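You operate a simulated robot arm through the tools that you are given. There is no shell and no other tool.

You are at the controls of a simulated robot arm. One attempt, no reset.

## Task
Put things in order on the top of the mending desk. At the end: the blue rubber roller stands where the white block eraser stood; the white block eraser stands where the white spine clip stood; the white spine clip stands where the cream folded lending card (marked "MAPS") stood; the cream folded lending card stands on top of the small purple book (marked "CLOUDS"); whatever was shut is shut again. Leave all else as you found it, and nothing knocked over.

The check looks at the end state, three seconds after you hand in, the way a careful person would. Anything else that was tipped, shoved, dropped, spilled or broken makes it a failure.

## Robot
A 6-joint arm with a two-finger parallel gripper, fixed in place. Base frame: the origin is at the foot of the arm, x ahead of it, y to its left, z up; the work surface is at about z = 0. Readings come in mm, degrees, newtons and seconds.
With the tool pointing down near the work surface it reaches from about 140 to 580 mm from the base axis. Its first joint turns from -66.0 to 66.0 degrees. Payload 2.1 kg.
Tool frame: the origin (TCP) lies between the finger pads and is the grasp point; the fingertips stand 30 mm ahead of it; z points along the fingers, y is the line along which they close. Largest opening 94 mm; finger width 28, thickness 10; the body of the gripper, 50 by 96 mm, starts 55 mm behind the TCP.
Orientation is told as [roll, pitch, yaw] about the base's x, y, z axes, in that order, counted from this pose: with the fingers straight down and closing along the base's y, the tool's x points along the base's -x, its y along +y and its z along -z.

## Interface
- The arm moves only by the tool arm_command. Its arguments are lists of equal length, an entry for each row: "linear": the shift along the tool's x, y, z in mm, a list of three; "turn": the turn, a rotation vector about the tool's x, y, z in degrees, a list of three; "hand": the closure in counts, from 0 (fully open) to 255 (shut). In form: {"linear": [[dx, dy, dz], ...], "turn": [[ax, ay, az], ...], "hand": [hand, ...]}. A call has 1 to 20 rows; each row shifts and turns the commanded pose from where the row before left it, along the tool's axes as they then stand. Each row takes 0.2 s and may step no farther than 50 mm and 8.6 degrees from the row before; otherwise, or with a gripper value out of range, the whole call is refused. A pose out of reach is approached as far as the arm can. The call stops where the force on the tool passes 40 N (or 10 N more than at its start, if that is more) or the arm is blocked; 0.2 s more then pass. The fingers move at their own pace (about 72 mm/s each) and stop on an object; they squeeze with about 29 N. The grip force told is the motor's: it shows also when the fingers shut on nothing. Time passes only in rows, and 0.2 s behind the last, so rows that do not move let the fingers close. It gives the time, the measured TCP pose, the force on the tool (base axes), the opening and the grip force at its end, in the units of the frame above (readings bear some noise), with the torque about the TCP (base axes, N m) and any sound that the robot's microphone picked up, and new pictures: "pictures" is both (left out), scene, wrist or none.
- Cameras (640 x 400 px; columns grow to the right, rows downward): "scene" is fixed at [37.8, -362.2, 481.5]; the picture's right is [0.90, -0.45, 0.00], its down [-0.25, -0.51, -0.82] and it looks along [0.37, 0.74, -0.57] (base axes); focal length 250 px, centre (320, 200). "wrist" rides on the gripper at [76, 14, -102] in the tool frame; the picture's right is [-0.18, 0.98, 0.00], its down [-0.75, -0.14, -0.64] and it looks along [-0.63, -0.12, 0.77] (tool axes); focal length 243 px, centre (320, 200).
- measure_at(camera, pixels): for up to 12 pixels [column, row] of the newest picture of that camera ("zoom" is the newest enlarged one), the place [x, y, z] in the base frame of the surface seen there, good to about 2 mm. It takes no simulated time.
- zoom(camera, box): a new picture of the part [left, top, right, bottom] of that camera's present view, enlarged. It takes no simulated time.
- hand_in(): hands the job in; it is judged then, once.

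Open the gripper and draw the arm clear of the work before you hand the job in, unless the task says otherwise.

The tools are called after ">>>" as name(argument=value, ...) on one line, values as JSON. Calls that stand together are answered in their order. arm_command: Moves the arm, as the interface text tells. Its arguments: {"type":"object","properties":{"linear":{"type":"array","items":{"type":"array","items":{"type":"number"}}},"turn":{"type":"array","items":{"type":"array","items":{"type":"number"}}},"hand":{"type":"array","items":{"type":"number"}},"pictures":{"type":"string","enum":["both","scene","wrist","none"]}},"required":["linear","turn","hand"]} The other tools are called the same way: measure_at (camera, pixels) gives the place of the surface under pixels of a picture; zoom (camera, box) takes an enlarged picture of a part of a camera's view; hand_in () hands the job in.

At the start:

```text
time_s: 0.0
ee_pos: [240.3, 173.1, 262.5]
orientation: [0.1, 0.1, 0.0]
wrist_force: [-0.2, 0.1, 0.0]
wrist_torque: [0.0, -0.01, 0.02]
grip_width: 94.4
grasp_force: 0.0
```

scene: 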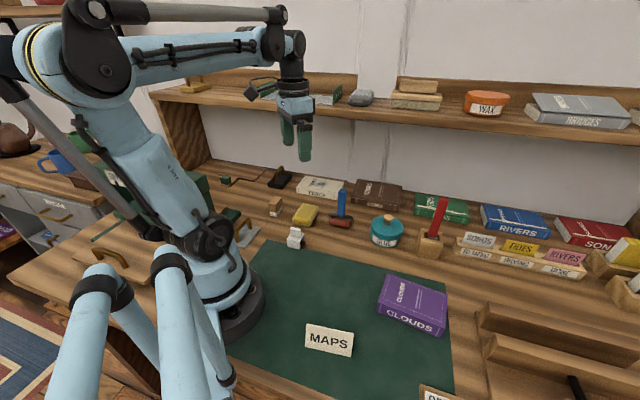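
wrist: 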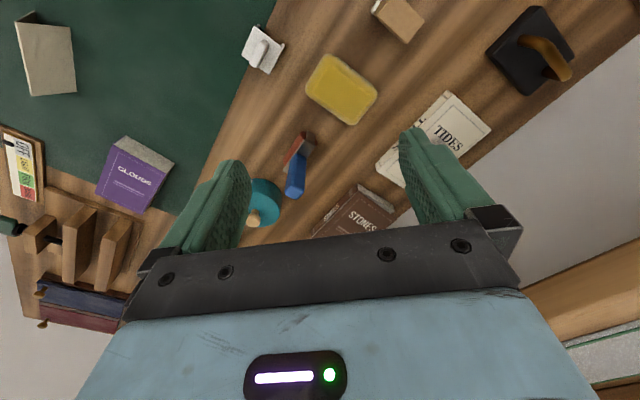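

I start by inspecting the desk: the scene shows MAPS card near (330,340), the purple book (412,303), the clip (296,237), the roller (342,208). I zoom to identify the eraser and others.

>>> zoom(camera="scene", box=[220, 150, 460, 300])

>>> zoom(camera="wrist", box=[200, 0, 520, 200])

>>> zoom(camera="scene", box=[0, 120, 260, 300])

>>> zoom(camera="scene", box=[400, 180, 640, 400])

```text
2.67 times, centred on (340, 225) of scene
```

zoom: 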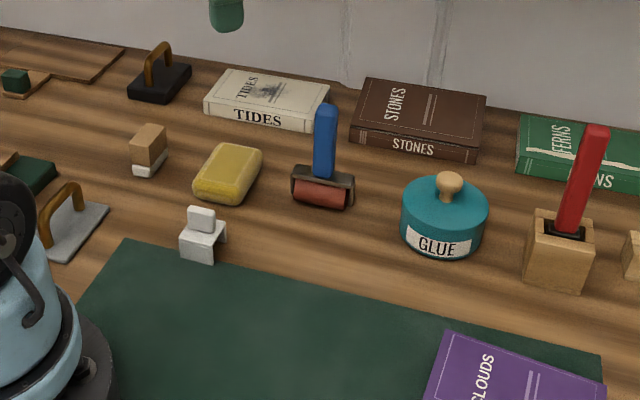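

```text
2.00 times, centred on (360, 100) of wrist
```

zoom: 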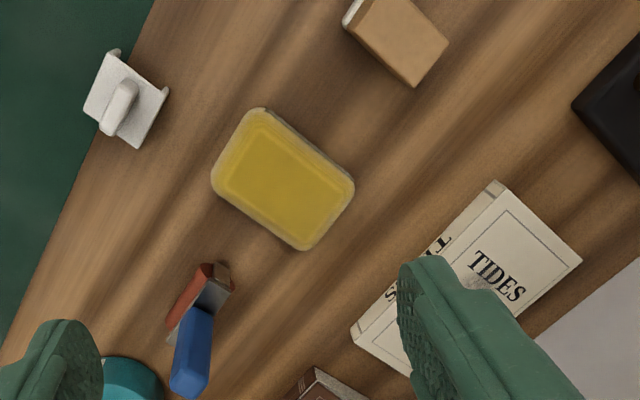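

```text
2.22 times, centred on (130, 210) of scene
```

zoom: 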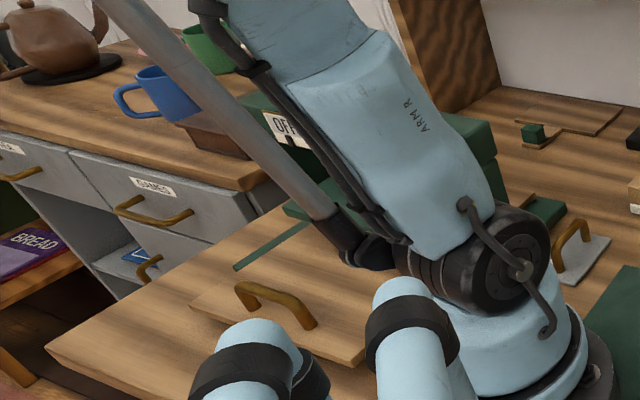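

```text
1.82 times, centred on (520, 290) of scene
```

zoom: 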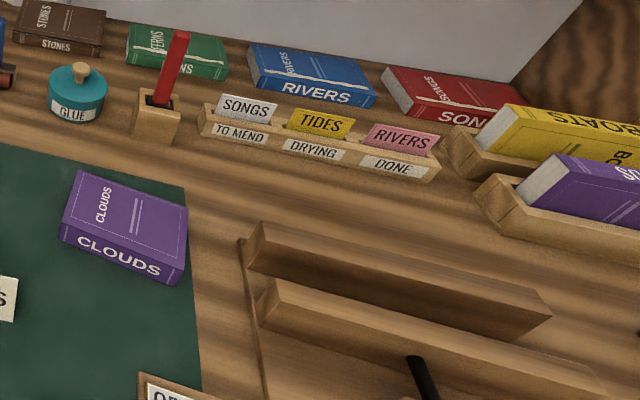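

I zoom closer on the tan-and-white block near (275,206), the clip, the roller and the card for details.

>>> zoom(camera="scene", box=[255, 185, 319, 225])

>>> zoom(camera="scene", box=[264, 215, 328, 255])

>>> zoom(camera="scene", box=[310, 180, 374, 240])

>>> zoom(camera="scene", box=[290, 260, 460, 400])

>>> zoom(camera="scene", box=[160, 150, 300, 260])

>>> zoom(camera="wrist", box=[0, 0, 200, 330])

```text
10.00 times, centred on (287, 205) of scene
```

zoom: 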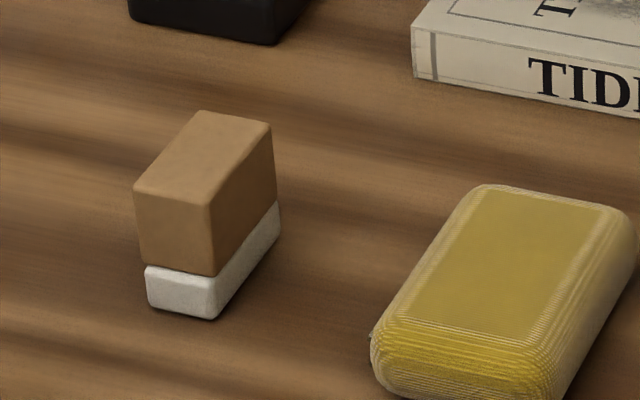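

```text
10.00 times, centred on (296, 235) of scene
```

zoom: 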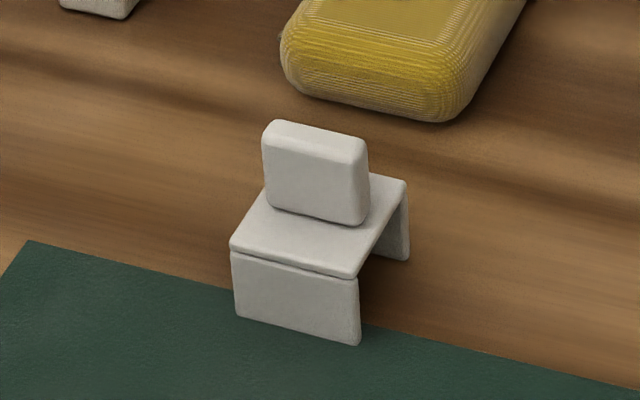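

```text
6.67 times, centred on (342, 210) of scene
```

zoom: 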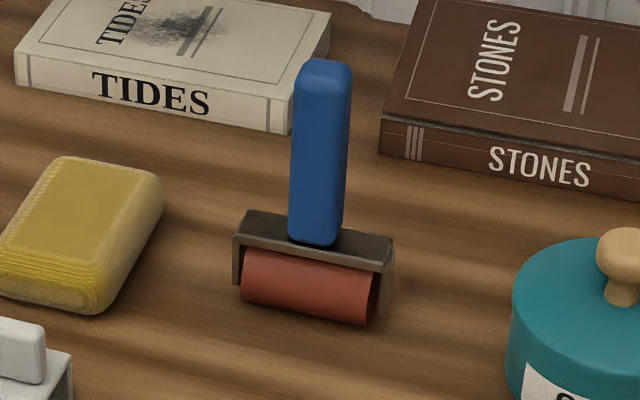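

```text
2.86 times, centred on (375, 330) of scene
```

zoom: 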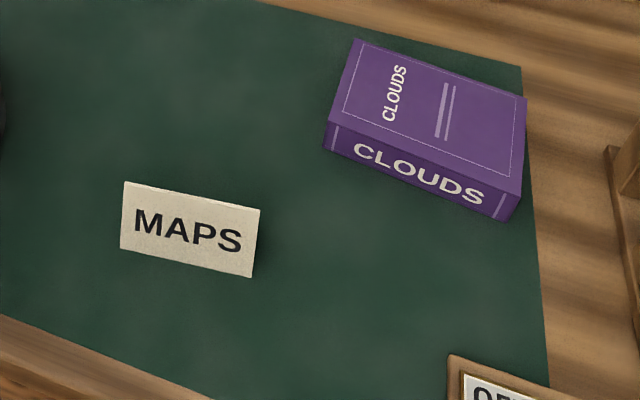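

```text
3.64 times, centred on (230, 205) of scene
```

zoom: 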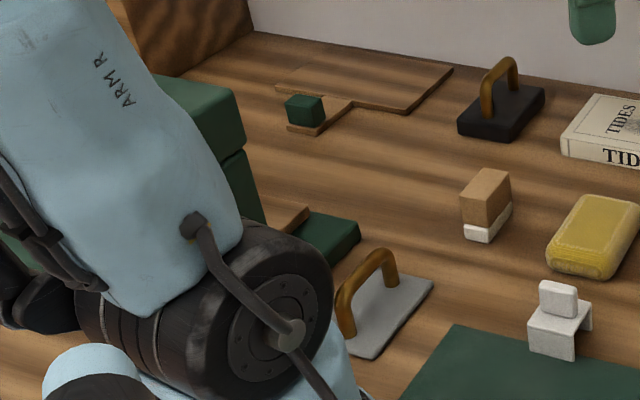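

```text
1.21 times, centred on (100, 165) of wrist
```

zoom: 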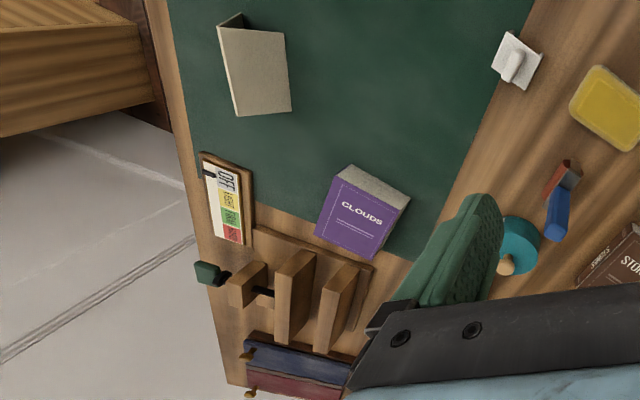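

The white eraser is the tan-sleeved white block at scene (275,206); nothing needs opening for these moves. I measure the four objects and the book.

>>> zoom(camera="scene", box=[255, 185, 319, 225])

>>> measure_at(camera="zoom", pixels=[[140, 190], [207, 205], [268, 125], [198, 115], [205, 155], [150, 270], [212, 280], [212, 314], [150, 305], [278, 235]])

>>> zoom(camera="scene", box=[264, 215, 328, 255])

>>> measure_at(camera="zoom", pixels=[[270, 125], [362, 142], [267, 205], [362, 220], [235, 248], [352, 274], [400, 186], [240, 312], [356, 340], [407, 255], [315, 170], [290, 240]])

>>> zoom(camera="scene", box=[310, 180, 374, 240])

>>> measure_at(camera="zoom", pixels=[[322, 70], [302, 75], [347, 80], [295, 230], [337, 240], [315, 150], [238, 238], [388, 268], [250, 285], [365, 315], [253, 213], [390, 238]])

>>> zoom(camera="scene", box=[290, 260, 460, 400])

>>> measure_at(camera="zoom", pixels=[[128, 186], [256, 212], [122, 246], [248, 274], [190, 230], [357, 42], [332, 122], [522, 98], [515, 193], [328, 148], [498, 216], [430, 120]])

>>> measure_at(camera="wrist", pixels=[[19, 22], [70, 28], [75, 90], [30, 94], [48, 60], [30, 15], [262, 50], [398, 18], [298, 148], [295, 185], [340, 88], [138, 175]])

```text
10.00 times, centred on (287, 205) of scene
```

zoom: 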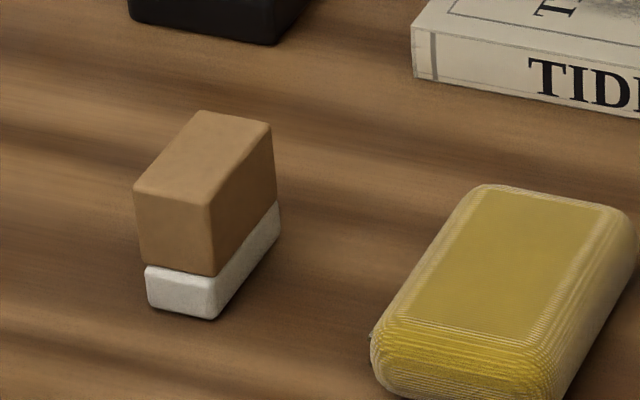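

```text
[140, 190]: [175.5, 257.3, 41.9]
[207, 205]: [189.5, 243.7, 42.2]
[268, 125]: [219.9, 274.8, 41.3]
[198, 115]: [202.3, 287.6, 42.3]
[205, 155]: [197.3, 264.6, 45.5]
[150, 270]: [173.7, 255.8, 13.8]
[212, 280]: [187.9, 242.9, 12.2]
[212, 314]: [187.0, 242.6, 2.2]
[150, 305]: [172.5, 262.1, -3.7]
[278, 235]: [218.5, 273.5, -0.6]
```

```text
10.00 times, centred on (296, 235) of scene
```

zoom: 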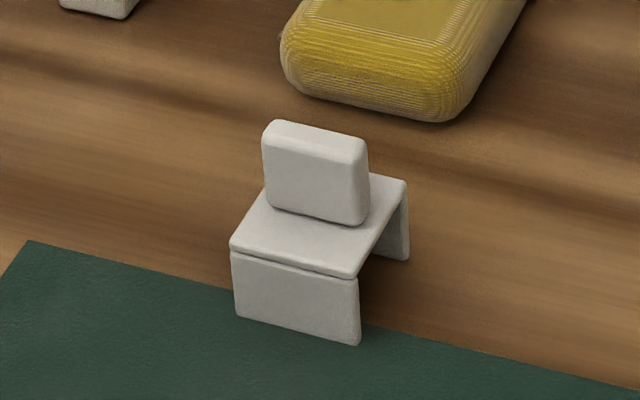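

```text
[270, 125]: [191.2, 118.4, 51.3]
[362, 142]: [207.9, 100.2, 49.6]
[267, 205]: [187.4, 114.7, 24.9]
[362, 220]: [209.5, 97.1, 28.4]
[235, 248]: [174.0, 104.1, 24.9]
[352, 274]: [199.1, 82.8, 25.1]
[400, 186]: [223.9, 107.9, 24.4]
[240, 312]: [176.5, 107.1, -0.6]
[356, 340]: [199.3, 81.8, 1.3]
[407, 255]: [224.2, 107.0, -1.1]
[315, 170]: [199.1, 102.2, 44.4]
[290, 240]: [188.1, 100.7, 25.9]
```

```text
6.67 times, centred on (342, 210) of scene
```

zoom: 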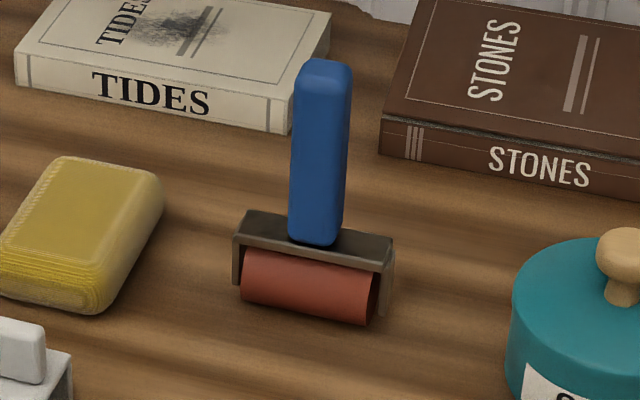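

```text
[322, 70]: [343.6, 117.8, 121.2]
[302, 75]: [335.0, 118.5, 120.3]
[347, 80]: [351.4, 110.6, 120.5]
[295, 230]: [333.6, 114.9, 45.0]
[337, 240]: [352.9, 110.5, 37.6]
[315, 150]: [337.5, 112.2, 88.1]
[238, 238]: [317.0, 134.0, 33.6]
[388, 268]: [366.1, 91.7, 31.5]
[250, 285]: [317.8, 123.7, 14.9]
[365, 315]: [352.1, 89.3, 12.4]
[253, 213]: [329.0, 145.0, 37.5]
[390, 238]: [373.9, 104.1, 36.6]
```

```text
2.86 times, centred on (375, 330) of scene
```

zoom: 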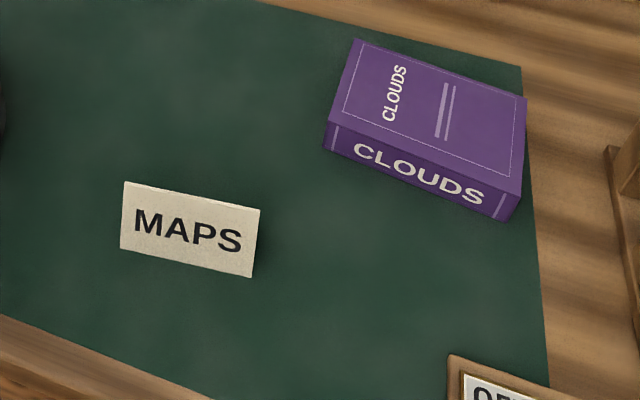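

```text
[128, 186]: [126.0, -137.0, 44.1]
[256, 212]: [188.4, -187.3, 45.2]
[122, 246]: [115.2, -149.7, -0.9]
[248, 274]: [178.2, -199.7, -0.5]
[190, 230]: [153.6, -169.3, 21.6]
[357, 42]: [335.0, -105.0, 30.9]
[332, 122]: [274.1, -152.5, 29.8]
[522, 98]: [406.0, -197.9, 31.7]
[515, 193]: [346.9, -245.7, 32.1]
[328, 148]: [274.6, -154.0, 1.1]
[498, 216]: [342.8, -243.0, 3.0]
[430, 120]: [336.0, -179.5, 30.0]
```

```text
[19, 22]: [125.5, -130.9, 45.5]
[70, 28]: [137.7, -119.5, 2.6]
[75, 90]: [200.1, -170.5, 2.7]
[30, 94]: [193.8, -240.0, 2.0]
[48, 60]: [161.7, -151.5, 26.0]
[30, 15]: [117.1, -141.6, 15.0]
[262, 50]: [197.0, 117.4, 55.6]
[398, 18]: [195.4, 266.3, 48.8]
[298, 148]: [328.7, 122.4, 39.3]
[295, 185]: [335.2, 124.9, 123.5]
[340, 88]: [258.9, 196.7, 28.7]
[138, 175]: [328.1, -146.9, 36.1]
```

Card tent, clip, eraser, roller and book are located. Now I measure the neighbours: shelf edge, sponge, glue jar, stamp and mat, to plan clearances.

>>> measure_at(camera="scene", pixels=[[230, 106], [330, 118], [450, 132], [330, 107], [280, 176], [320, 186], [305, 214], [387, 222], [387, 240], [430, 245], [246, 232], [270, 240]])

>>> measure_at(camera="scene", pixels=[[293, 219], [311, 226], [319, 208], [300, 204], [370, 223], [404, 230], [300, 270], [260, 300], [385, 360], [420, 395], [440, 205], [425, 232]])

```text
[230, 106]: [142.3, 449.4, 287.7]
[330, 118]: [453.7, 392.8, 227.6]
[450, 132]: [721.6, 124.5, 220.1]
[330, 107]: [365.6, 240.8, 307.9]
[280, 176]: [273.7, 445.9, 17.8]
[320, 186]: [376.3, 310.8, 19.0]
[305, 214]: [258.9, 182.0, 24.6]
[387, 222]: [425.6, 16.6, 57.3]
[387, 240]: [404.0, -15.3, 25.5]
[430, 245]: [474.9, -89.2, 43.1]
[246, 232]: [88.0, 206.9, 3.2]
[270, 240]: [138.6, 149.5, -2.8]
```

```text
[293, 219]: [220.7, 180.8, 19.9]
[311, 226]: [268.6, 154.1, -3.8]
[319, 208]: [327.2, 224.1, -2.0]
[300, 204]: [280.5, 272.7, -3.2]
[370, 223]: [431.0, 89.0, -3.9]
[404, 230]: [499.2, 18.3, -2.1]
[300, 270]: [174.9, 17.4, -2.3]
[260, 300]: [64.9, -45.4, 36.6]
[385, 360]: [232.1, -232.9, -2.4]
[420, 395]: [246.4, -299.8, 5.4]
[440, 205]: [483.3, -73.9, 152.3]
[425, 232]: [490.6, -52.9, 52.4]
```

Neighbours are all well clear. I move the arm in an arc at about 240 mm height towards above the MAPS card at (157,-161), still unrotated, to check conventions.

>>> arm_command(linear=[[-20, -37.7, 7.3], [-20, -37.7, 7.3], [-20, -37.7, 7.3], [10, -46.7, 0], [10, -46.7, 0], [10, -46.7, 0], [28.1, -20.25, 5], [28.1, -20.25, 5], [28.1, -20.25, 5], [28.1, -20.25, 5], [0, 0, 0]], turn=[[0, 0, 0], [0, 0, 0], [0, 0, 0], [0, 0, 0], [0, 0, 0], [0, 0, 0], [0, 0, 0], [0, 0, 0], [0, 0, 0], [0, 0, 0], [0, 0, 0]], hand=[0, 0, 0, 0, 0, 0, 0, 0, 0, 0, 0])

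```text
time_s: 2.4
ee_pos: [158.5, -160.5, 218.8]
orientation: [0.2, 0.0, 0.1]
wrist_force: [0.1, -0.3, -0.4]
wrist_torque: [-0.03, 0.01, -0.02]
grip_width: 93.8
grasp_force: 0.0
```

scene: 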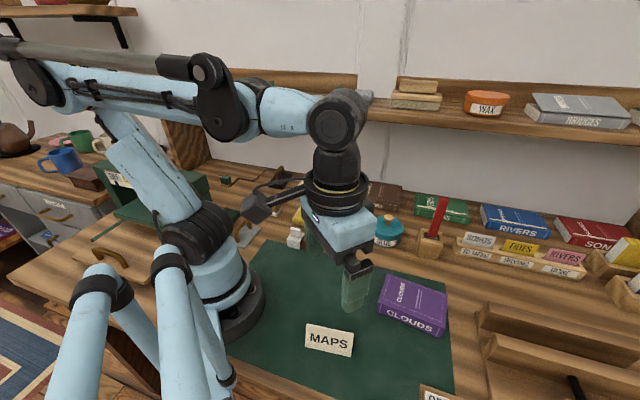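
wrist: 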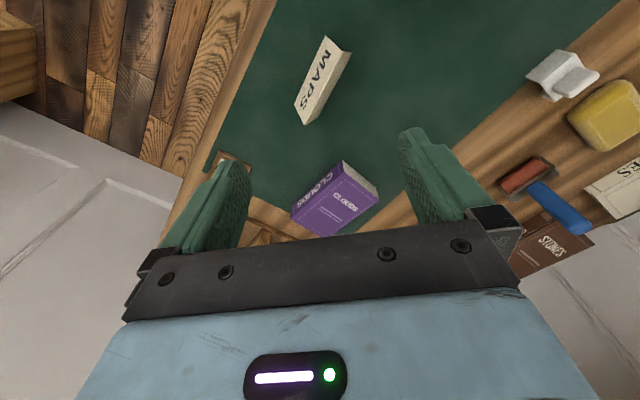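

The arm arrived at (158,-160,219) with conventions confirmed; the card shows at wrist (323,80). I zoom to measure the card's ridge and feet more exactly.

>>> zoom(camera="wrist", box=[280, 25, 376, 135])

>>> measure_at(camera="wrist", pixels=[[327, 38], [350, 52], [342, 50], [296, 110], [305, 122], [325, 85], [310, 75]])

```text
3.64 times, centred on (328, 80) of wrist
```

zoom: 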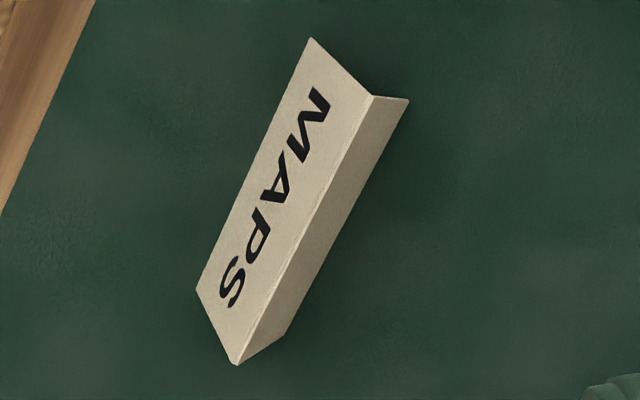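

```text
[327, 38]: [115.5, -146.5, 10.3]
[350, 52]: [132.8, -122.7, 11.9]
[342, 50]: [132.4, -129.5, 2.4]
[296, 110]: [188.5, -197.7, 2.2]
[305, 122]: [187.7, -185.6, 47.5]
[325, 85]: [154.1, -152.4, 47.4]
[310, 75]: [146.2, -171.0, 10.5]
```

I measure the card's corners in this enlarged view: ridge ends (371,97) and (237,363), feet at (310,40), (406,100), (198,290), (285,338).

>>> measure_at(camera="zoom", pixels=[[368, 101], [240, 359], [310, 44], [404, 102], [201, 290], [284, 335], [305, 230], [320, 210], [250, 170], [345, 200]])

```text
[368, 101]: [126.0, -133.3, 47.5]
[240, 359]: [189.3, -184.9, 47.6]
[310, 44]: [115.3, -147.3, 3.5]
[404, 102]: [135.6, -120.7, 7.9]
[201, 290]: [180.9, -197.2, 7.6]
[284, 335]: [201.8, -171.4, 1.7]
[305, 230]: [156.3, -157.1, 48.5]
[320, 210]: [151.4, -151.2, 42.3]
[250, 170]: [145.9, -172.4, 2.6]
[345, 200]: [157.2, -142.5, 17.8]
```

Ridge centre is about (157.8,-159.7), direction -39°, length ~81 mm, so an end grip along the ridge fits the 94 mm opening. I yaw the tool by +51° and drop to z≈120 to check alignment.

>>> arm_command(linear=[[0, 0, 0], [0, 0, 0], [0, 0, 0], [0, 0, 0], [0, 0, 0], [0, 0, 0], [0, 0, 40], [0, 0, 40], [0, 0, 0], [0, 0, 0]], turn=[[0, 0, -8.5], [0, 0, -8.5], [0, 0, -8.5], [0, 0, -8.5], [0, 0, -8.5], [0, 0, -8.5], [0, 0, 0], [0, 0, 0], [0, 0, 0], [0, 0, 0]], hand=[0, 0, 0, 0, 0, 0, 0, 0, 0, 0])

```text
time_s: 4.6
ee_pos: [158.8, -160.9, 139.0]
orientation: [0.0, -0.1, 51.0]
wrist_force: [-1.1, -0.4, -0.2]
wrist_torque: [0.01, -0.01, -0.02]
grip_width: 94.1
grasp_force: 0.0
```

scene: 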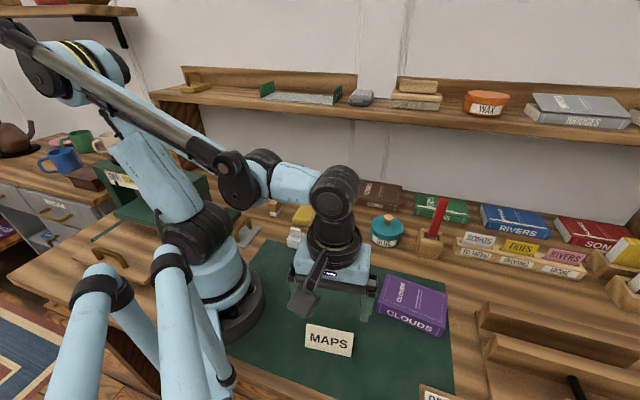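
wrist: 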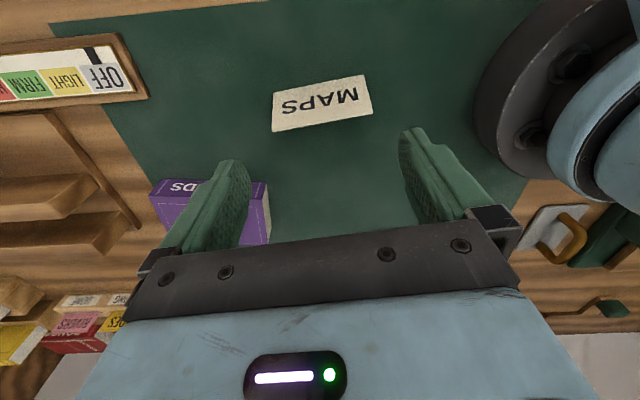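

Yaw 51° reached at (158.8,-160.9,139). I re-measure the card from this view, ridge ends near (273,96) and (364,77), to fine-tune before descending.

>>> zoom(camera="wrist", box=[240, 50, 400, 150])

```text
4.00 times, centred on (320, 100) of wrist
```

zoom: 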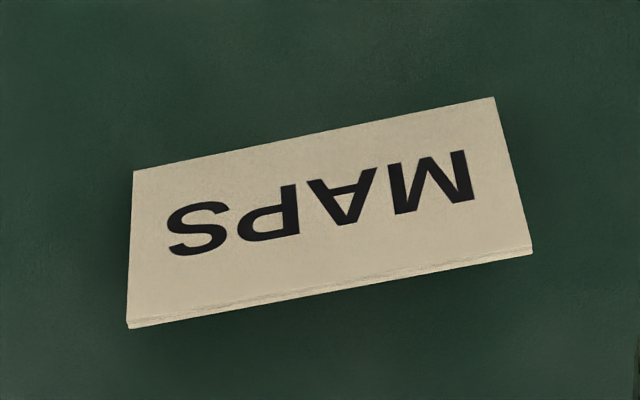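

In this view the ridge is the lower edge (128,325)-(532,252) and the front foot is the upper edge. I measure these.

>>> measure_at(camera="zoom", pixels=[[131, 320], [528, 248], [134, 175], [492, 100], [330, 283], [330, 140], [132, 250], [505, 175]])

```text
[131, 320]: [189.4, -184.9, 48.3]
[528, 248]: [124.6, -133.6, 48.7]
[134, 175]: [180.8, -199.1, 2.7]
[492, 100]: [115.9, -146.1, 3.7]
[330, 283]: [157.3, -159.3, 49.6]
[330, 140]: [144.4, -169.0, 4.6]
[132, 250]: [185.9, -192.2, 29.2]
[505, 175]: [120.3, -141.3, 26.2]
```

Ridge centre (157.2,-159.4), angle ≈ -38.8°. I shift 1.9 mm along tool y and descend to TCP z≈50, then look.

>>> arm_command(linear=[[0, 1.9, 0], [0, 0, 30], [0, 0, 30], [0, 0, 29], [0, 0, 0]], turn=[[0, 0, 0], [0, 0, 0], [0, 0, 0], [0, 0, 0], [0, 0, 0]], hand=[0, 0, 0, 0, 0])

```text
time_s: 5.8
ee_pos: [156.8, -160.6, 50.4]
orientation: [0.0, -0.2, 51.0]
wrist_force: [-0.1, -0.3, -0.5]
wrist_torque: [0.0, 0.0, 0.0]
grip_width: 94.0
grasp_force: 0.1
```

scene: 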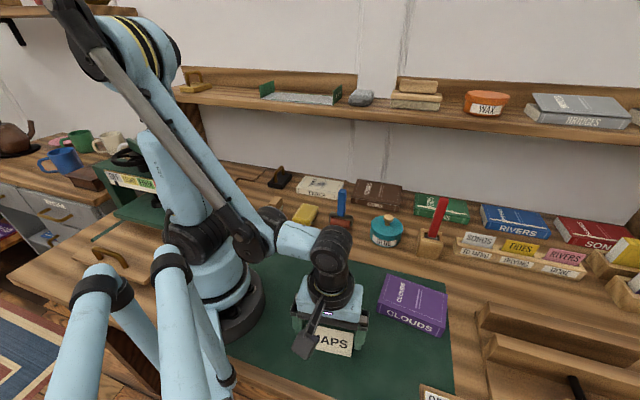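
wrist: 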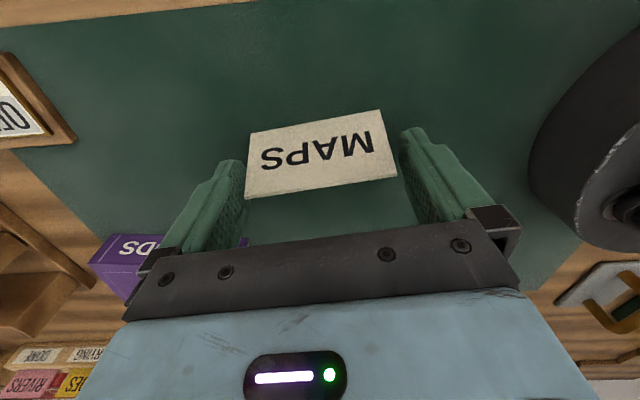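

The card sits between the fingers; I zoom to check the side gaps before going lower.

>>> zoom(camera="wrist", box=[200, 90, 440, 240])

```text
2.67 times, centred on (320, 165) of wrist
```

zoom: 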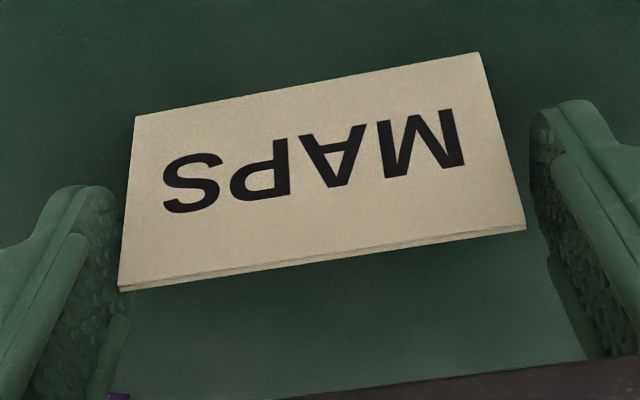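

Both gaps are a few mm. I go down to TCP z≈35 with a 1 mm nudge toward the left finger, then close gently in stages.

>>> arm_command(linear=[[0, -1, 8], [0, 0, 7], [0, 0, 0], [0, 0, 0], [0, 0, 0], [0, 0, 0]], turn=[[0, 0, 0], [0, 0, 0], [0, 0, 0], [0, 0, 0], [0, 0, 0], [0, 0, 0]], hand=[0, 0, 20, 30, 45, 45])

```text
time_s: 7.2
ee_pos: [157.6, -159.6, 36.9]
orientation: [0.0, 0.0, 51.0]
wrist_force: [-0.5, 0.6, 0.4]
wrist_torque: [0.01, -0.02, 0.01]
grip_width: 83.5
grasp_force: 29.4
```

scene: 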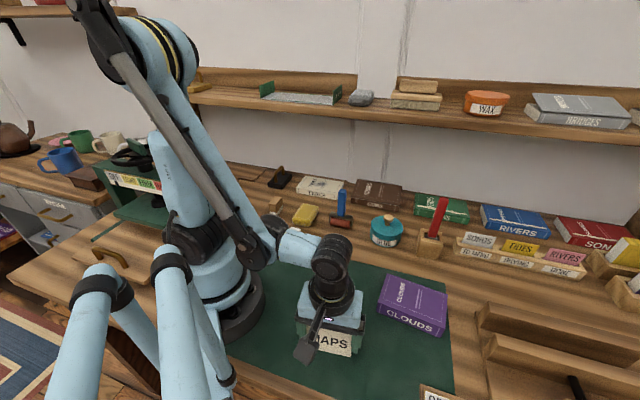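
wrist: 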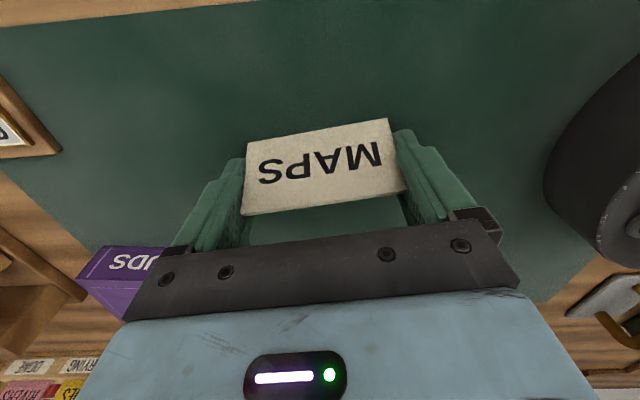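

Grip at 83.5 mm with 29 N, TCP at (157.6,-159.6,36.9). I lift slowly straight up and watch that the card comes along.

>>> arm_command(linear=[[0, 0, 0], [0, 0, -10], [0, 0, -20], [0, 0, -30], [0, 0, -40], [0, 0, 0]], turn=[[0, 0, 0], [0, 0, 0], [0, 0, 0], [0, 0, 0], [0, 0, 0], [0, 0, 0]], hand=[50, 50, 50, 50, 50, 50])

```text
time_s: 8.6
ee_pos: [159.9, -160.1, 135.7]
orientation: [0.0, -0.1, 51.1]
wrist_force: [0.6, -0.2, -0.2]
wrist_torque: [0.0, 0.0, 0.05]
grip_width: 83.3
grasp_force: 29.0
```

scene: 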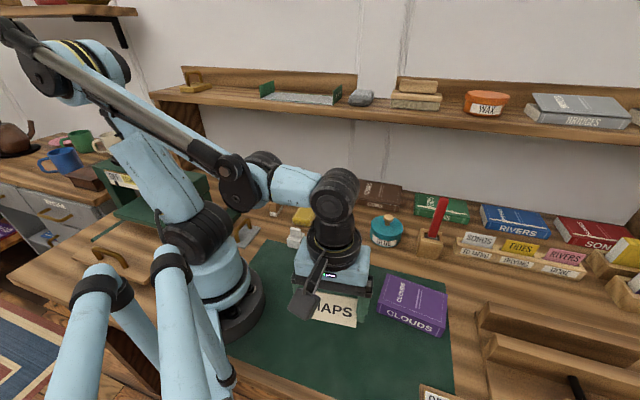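
wrist: 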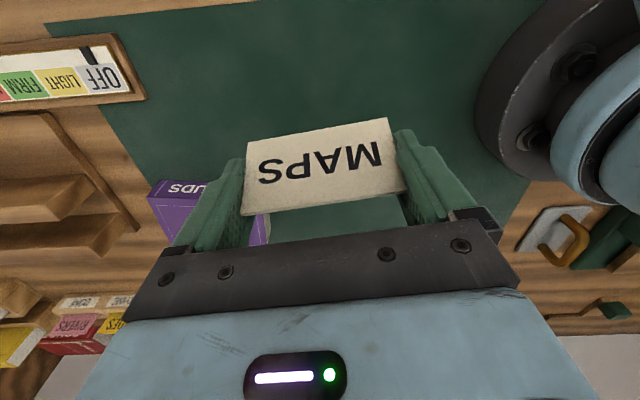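

The card is held unchanged. I carry it over the CLOUDS book (centre ≈ (340.5,-175.4), top z≈31) and turn it -13.5° to line up with the book.

>>> arm_command(linear=[[-20.4, -30.3, 0], [-20.4, -30.3, 0], [-20.4, -30.3, 0], [-20.4, -30.3, 0], [-20.4, -30.3, 0], [0, 0, 0], [0, 0, 0], [0, 0, 0]], turn=[[0, 0, 0], [0, 0, 0], [0, 0, 0], [0, 0, 0], [0, 0, 0], [0, 0, 6.75], [0, 0, 6.75], [0, 0, 0]], hand=[50, 50, 50, 50, 50, 50, 50, 50])

```text
time_s: 10.4
ee_pos: [340.8, -175.7, 136.6]
orientation: [0.0, -0.1, 37.3]
wrist_force: [-0.7, -0.1, 0.0]
wrist_torque: [0.01, 0.01, -0.03]
grip_width: 83.4
grasp_force: 29.1
```

scene: 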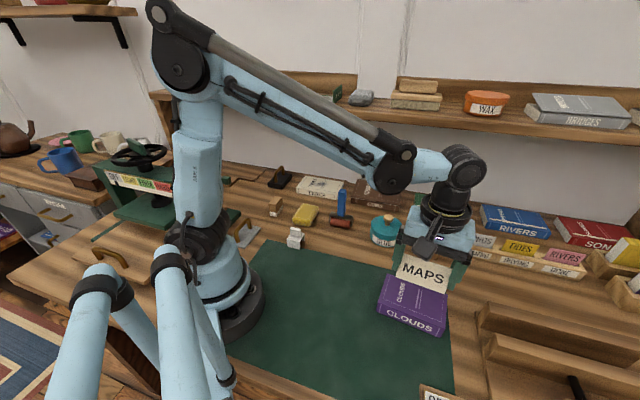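
wrist: 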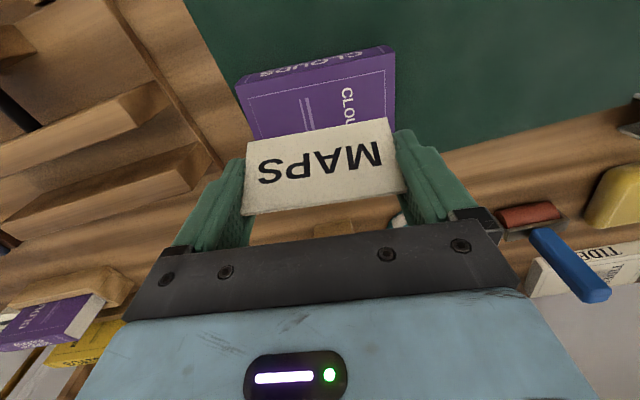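

Above the book at (340.8,-175.7,136.6). I measure the book's top height and edges from here before lowering.

>>> measure_at(camera="wrist", pixels=[[240, 88], [391, 57], [300, 95], [350, 80], [395, 110], [256, 130], [330, 72]])

>>> measure_at(camera="scene", pixels=[[380, 303], [440, 328], [410, 300], [447, 295], [430, 315]])

>>> zoom(camera="scene", box=[360, 220, 500, 350])

```text
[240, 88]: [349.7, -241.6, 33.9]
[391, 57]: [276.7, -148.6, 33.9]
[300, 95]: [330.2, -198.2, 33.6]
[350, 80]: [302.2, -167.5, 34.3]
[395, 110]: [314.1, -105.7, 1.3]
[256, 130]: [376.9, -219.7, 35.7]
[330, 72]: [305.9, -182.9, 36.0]
```

```text
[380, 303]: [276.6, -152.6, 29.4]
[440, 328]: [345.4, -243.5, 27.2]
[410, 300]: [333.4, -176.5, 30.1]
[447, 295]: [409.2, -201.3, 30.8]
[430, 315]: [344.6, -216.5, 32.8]
```

```text
3.08 times, centred on (430, 285) of scene
```

zoom: 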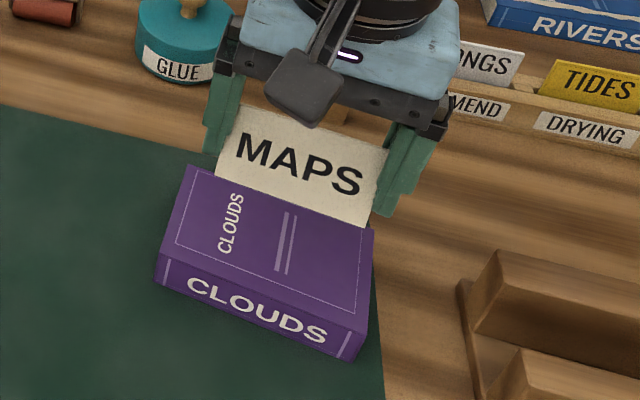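

Book top is ~31 mm above the mat. I lower the card to about 5 mm above it (TCP≈73), then check before setting down.

>>> arm_command(linear=[[-1.5, 0, 25], [0, 0, 25], [0, 0, 13.5], [0, 0, 0], [0, 0, 0]], turn=[[0, 0, 0], [0, 0, 0], [0, 0, 0], [0, 0, 0], [0, 0, 0]], hand=[50, 50, 50, 50, 50])

>>> zoom(camera="scene", box=[360, 220, 500, 350])

```text
time_s: 11.6
ee_pos: [342.2, -174.6, 73.3]
orientation: [0.0, -0.1, 37.5]
wrist_force: [-0.7, 0.7, -0.4]
wrist_torque: [-0.02, -0.02, 0.01]
grip_width: 83.6
grasp_force: 29.1
```

scene: 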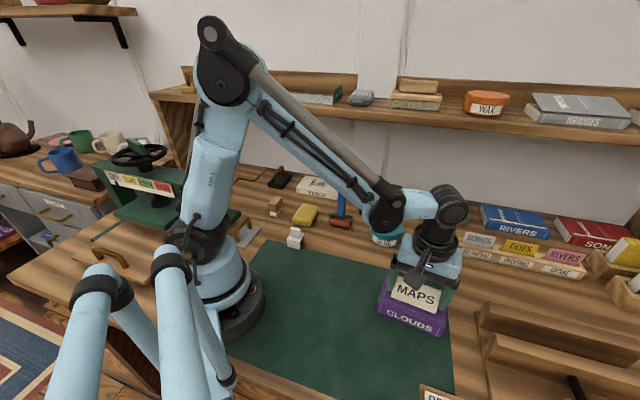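
wrist: 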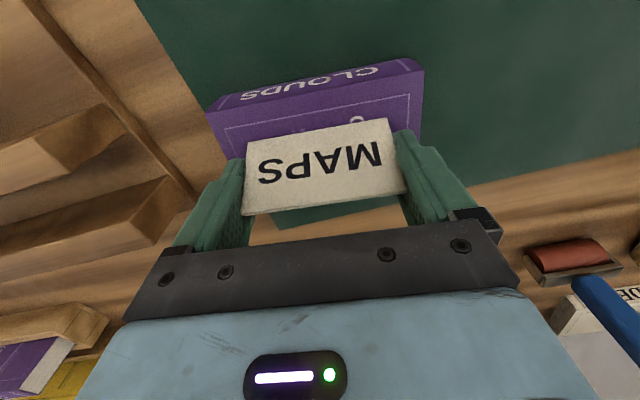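

```text
3.08 times, centred on (430, 285) of scene
```

zoom: 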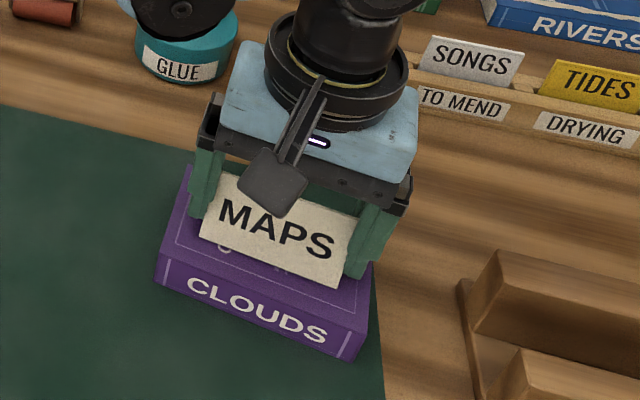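

The card hovers over the middle of the book. I lower in small steps while watching the vertical force.

>>> arm_command(linear=[[0, 0, 1.5], [0, 0, 1.5], [0, 0, 1], [0, 0, 0]], turn=[[0, 0, 0], [0, 0, 0], [0, 0, 0], [0, 0, 0]], hand=[50, 50, 50, 50], pictures="none")

>>> zoom(camera="scene", box=[370, 260, 460, 350])

```text
time_s: 12.6
ee_pos: [341.0, -174.8, 68.9]
orientation: [0.0, -0.2, 37.5]
wrist_force: [0.3, 1.6, 25.6]
wrist_torque: [0.01, -0.07, 0.03]
grip_width: 83.3
grasp_force: 29.0
```

```text
4.44 times, centred on (415, 305) of scene
```

zoom: 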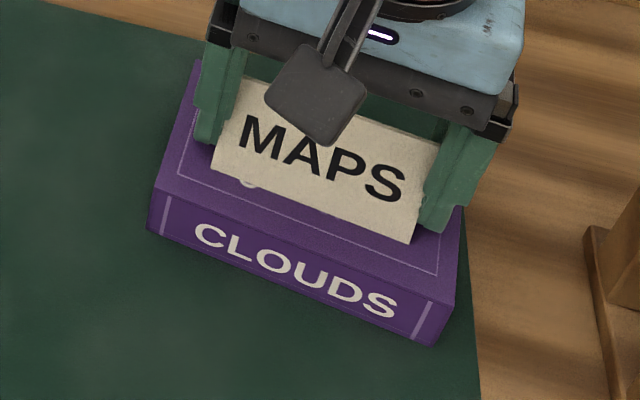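

Contact: 25.6 N upward at TCP z≈69. I back off 0.8 mm to relieve the pressure and check.

>>> arm_command(linear=[[0, 0, -0.8], [0, 0, 0]], turn=[[0, 0, 0], [0, 0, 0]], hand=[50, 50], pictures="none")

```text
time_s: 13.2
ee_pos: [341.7, -175.0, 68.2]
orientation: [0.1, 0.0, 37.6]
wrist_force: [0.3, 0.0, 5.5]
wrist_torque: [-0.05, -0.03, 0.0]
grip_width: 83.2
grasp_force: 29.0
```

Only about 5.5 N remains, so the card rests on the book. I open the fingers slowly to full width.

>>> arm_command(linear=[[0, 0, 0], [0, 0, 0], [0, 0, 0], [0, 0, 0], [0, 0, 0]], turn=[[0, 0, 0], [0, 0, 0], [0, 0, 0], [0, 0, 0], [0, 0, 0]], hand=[28, 24, 16, 8, 0])

>>> zoom(camera="wrist", box=[180, 60, 460, 240])

```text
time_s: 14.4
ee_pos: [340.5, -175.6, 69.1]
orientation: [0.0, -0.1, 37.5]
wrist_force: [-0.4, 0.0, 0.2]
wrist_torque: [-0.02, -0.02, -0.03]
grip_width: 94.1
grasp_force: 0.1
```

scene: 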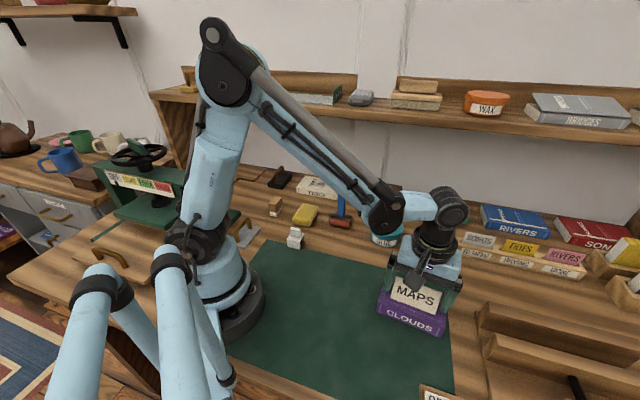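
wrist: 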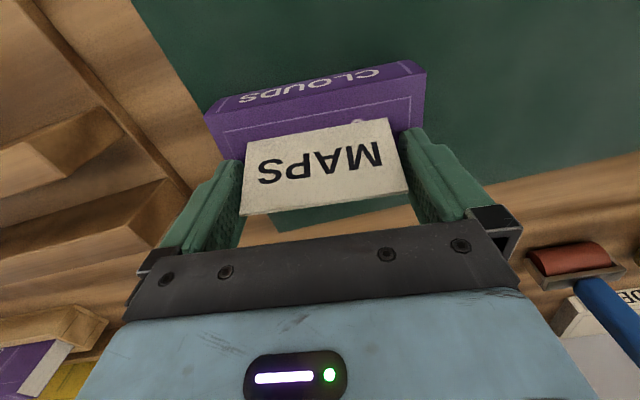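

```text
2.22 times, centred on (320, 150) of wrist
```

zoom: 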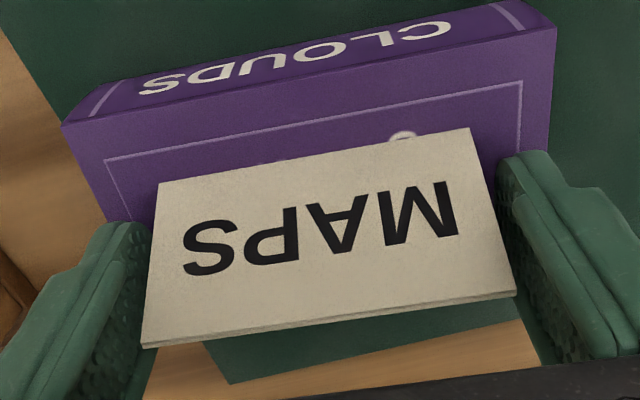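

The card stands free on the book. I check the small gaps between pads and card ends before lifting out.

>>> measure_at(camera="zoom", pixels=[[146, 340], [510, 288], [128, 300], [120, 340], [105, 360], [530, 260], [540, 290], [560, 320], [163, 190], [465, 135]])

```text
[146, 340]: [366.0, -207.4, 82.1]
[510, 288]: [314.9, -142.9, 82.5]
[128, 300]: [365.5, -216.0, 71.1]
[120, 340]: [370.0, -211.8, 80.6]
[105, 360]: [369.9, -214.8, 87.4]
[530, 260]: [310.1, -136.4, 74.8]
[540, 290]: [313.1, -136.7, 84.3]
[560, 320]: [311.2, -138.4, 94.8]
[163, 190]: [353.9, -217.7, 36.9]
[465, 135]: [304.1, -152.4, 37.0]
```

Gaps of about 6 mm each side, so it's clear. I rise straight up slowly, then faster, and look at the card.

>>> arm_command(linear=[[0, 0, -5], [0, 0, -10], [0, 0, -20], [0, 0, -35], [0, 0, -40], [0, 0, 0]], turn=[[0, 0, 0], [0, 0, 0], [0, 0, 0], [0, 0, 0], [0, 0, 0], [0, 0, 0]], hand=[0, 0, 0, 0, 0, 0])

>>> zoom(camera="scene", box=[360, 250, 480, 350])

```text
time_s: 15.8
ee_pos: [341.0, -175.8, 178.7]
orientation: [-0.1, -0.1, 37.5]
wrist_force: [0.0, -0.3, -0.3]
wrist_torque: [0.0, 0.01, 0.01]
grip_width: 93.8
grasp_force: 0.0
```

scene: 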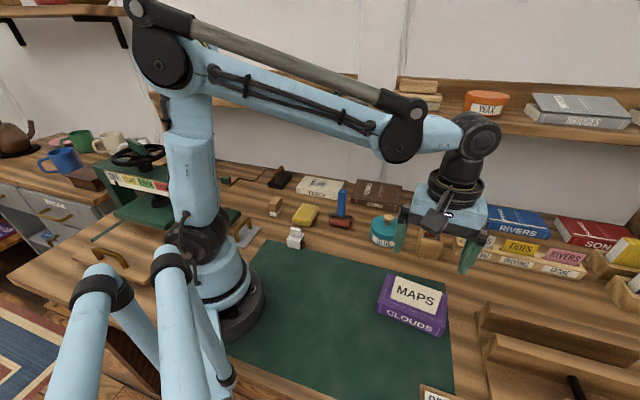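
wrist: 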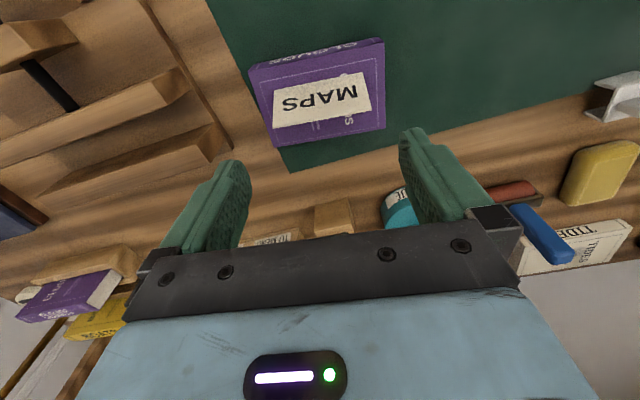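

```text
4.00 times, centred on (420, 300) of scene
```

zoom: 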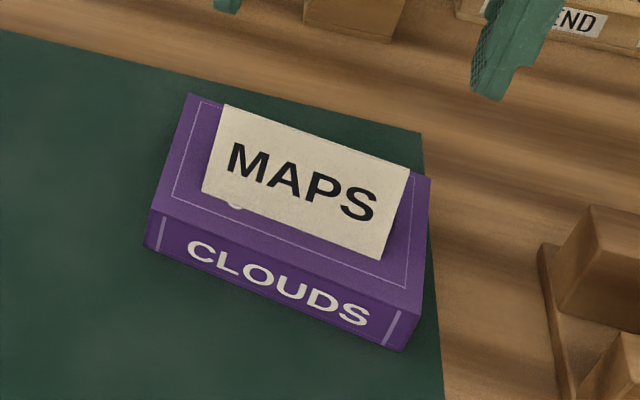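

The card stands upright, centred on the book. Next the clip at (199,106): I turn the tool to yaw -43° and travel there at z≈179.

>>> arm_command(linear=[[0, 0, 0], [0, 0, 0], [0, 0, 0], [0, 0, 0], [0, 0, 0], [0, 0, 0], [0, 0, 0], [0, 0, 0], [0, 0, 0], [0, 0, 0], [33.8, 28.6, 0], [33.8, 28.6, 0], [33.8, 28.6, 0], [33.8, 28.6, 0], [40.2, -1.25, 0], [40.2, -1.25, 0], [40.2, -1.25, 0], [40.2, -1.25, 0], [0, 0, 0]], turn=[[0, 0, 8.05], [0, 0, 8.05], [0, 0, 8.05], [0, 0, 8.05], [0, 0, 8.05], [0, 0, 8.05], [0, 0, 8.05], [0, 0, 8.05], [0, 0, 8.05], [0, 0, 8.05], [0, 0, 0], [0, 0, 0], [0, 0, 0], [0, 0, 0], [0, 0, 0], [0, 0, 0], [0, 0, 0], [0, 0, 0], [0, 0, 0]], hand=[0, 0, 0, 0, 0, 0, 0, 0, 0, 0, 0, 0, 0, 0, 0, 0, 0, 0, 0])

```text
time_s: 19.8
ee_pos: [196.9, 107.3, 178.7]
orientation: [0.1, 0.0, -43.0]
wrist_force: [-0.8, -0.3, -0.6]
wrist_torque: [0.01, -0.01, -0.01]
grip_width: 93.9
grasp_force: 0.0
```

scene: 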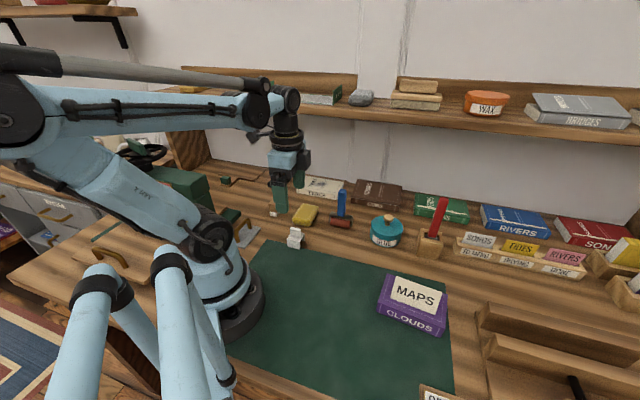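
wrist: 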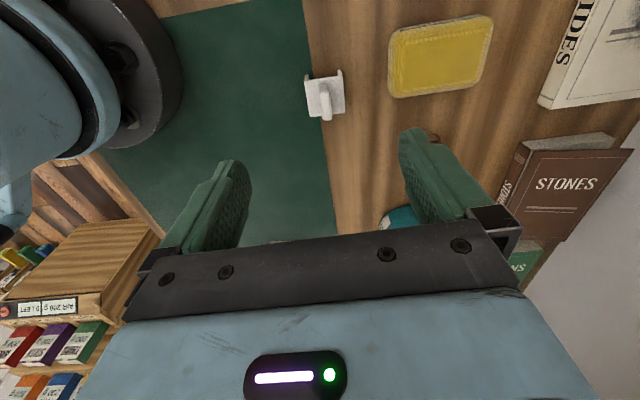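

Above the clip at (197,107,179). I zoom on the clip at wrist (325,95) to measure tab and plate.

>>> zoom(camera="wrist", box=[285, 55, 365, 135])

>>> measure_at(camera="wrist", pixels=[[324, 95], [326, 100], [325, 87], [326, 117], [308, 80], [340, 73], [308, 113], [345, 110], [315, 100], [337, 95]])

```text
5.00 times, centred on (325, 95) of wrist
```

zoom: 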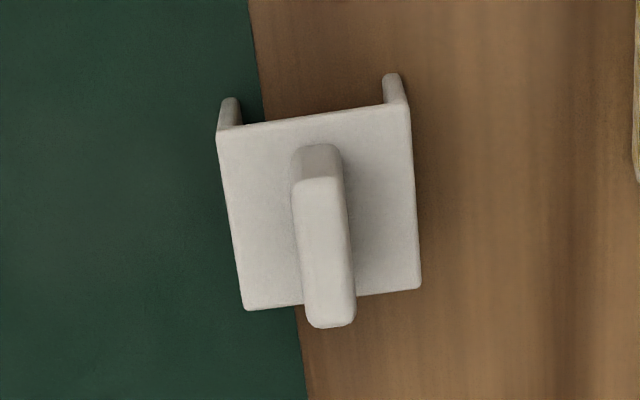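

```text
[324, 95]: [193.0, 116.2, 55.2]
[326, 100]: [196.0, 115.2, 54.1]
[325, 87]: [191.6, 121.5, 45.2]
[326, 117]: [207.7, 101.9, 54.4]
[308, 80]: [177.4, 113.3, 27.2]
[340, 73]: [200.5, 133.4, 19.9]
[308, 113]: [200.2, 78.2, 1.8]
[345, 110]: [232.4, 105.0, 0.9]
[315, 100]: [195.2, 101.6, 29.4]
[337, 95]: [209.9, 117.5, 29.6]
```

I measure the tab's top corners and plate corners in this enlarged picture.

>>> measure_at(camera="zoom", pixels=[[300, 185], [340, 180], [312, 320], [350, 315], [325, 250], [222, 135], [403, 108], [250, 300], [415, 285], [235, 220], [390, 200]])

```text
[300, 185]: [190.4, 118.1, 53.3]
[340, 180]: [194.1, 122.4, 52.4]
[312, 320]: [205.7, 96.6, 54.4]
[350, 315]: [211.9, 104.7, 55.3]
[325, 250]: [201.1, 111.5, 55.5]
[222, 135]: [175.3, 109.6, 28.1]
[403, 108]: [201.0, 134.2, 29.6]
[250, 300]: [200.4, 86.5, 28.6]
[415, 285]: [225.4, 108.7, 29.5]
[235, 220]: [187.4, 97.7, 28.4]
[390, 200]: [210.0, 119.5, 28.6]
```

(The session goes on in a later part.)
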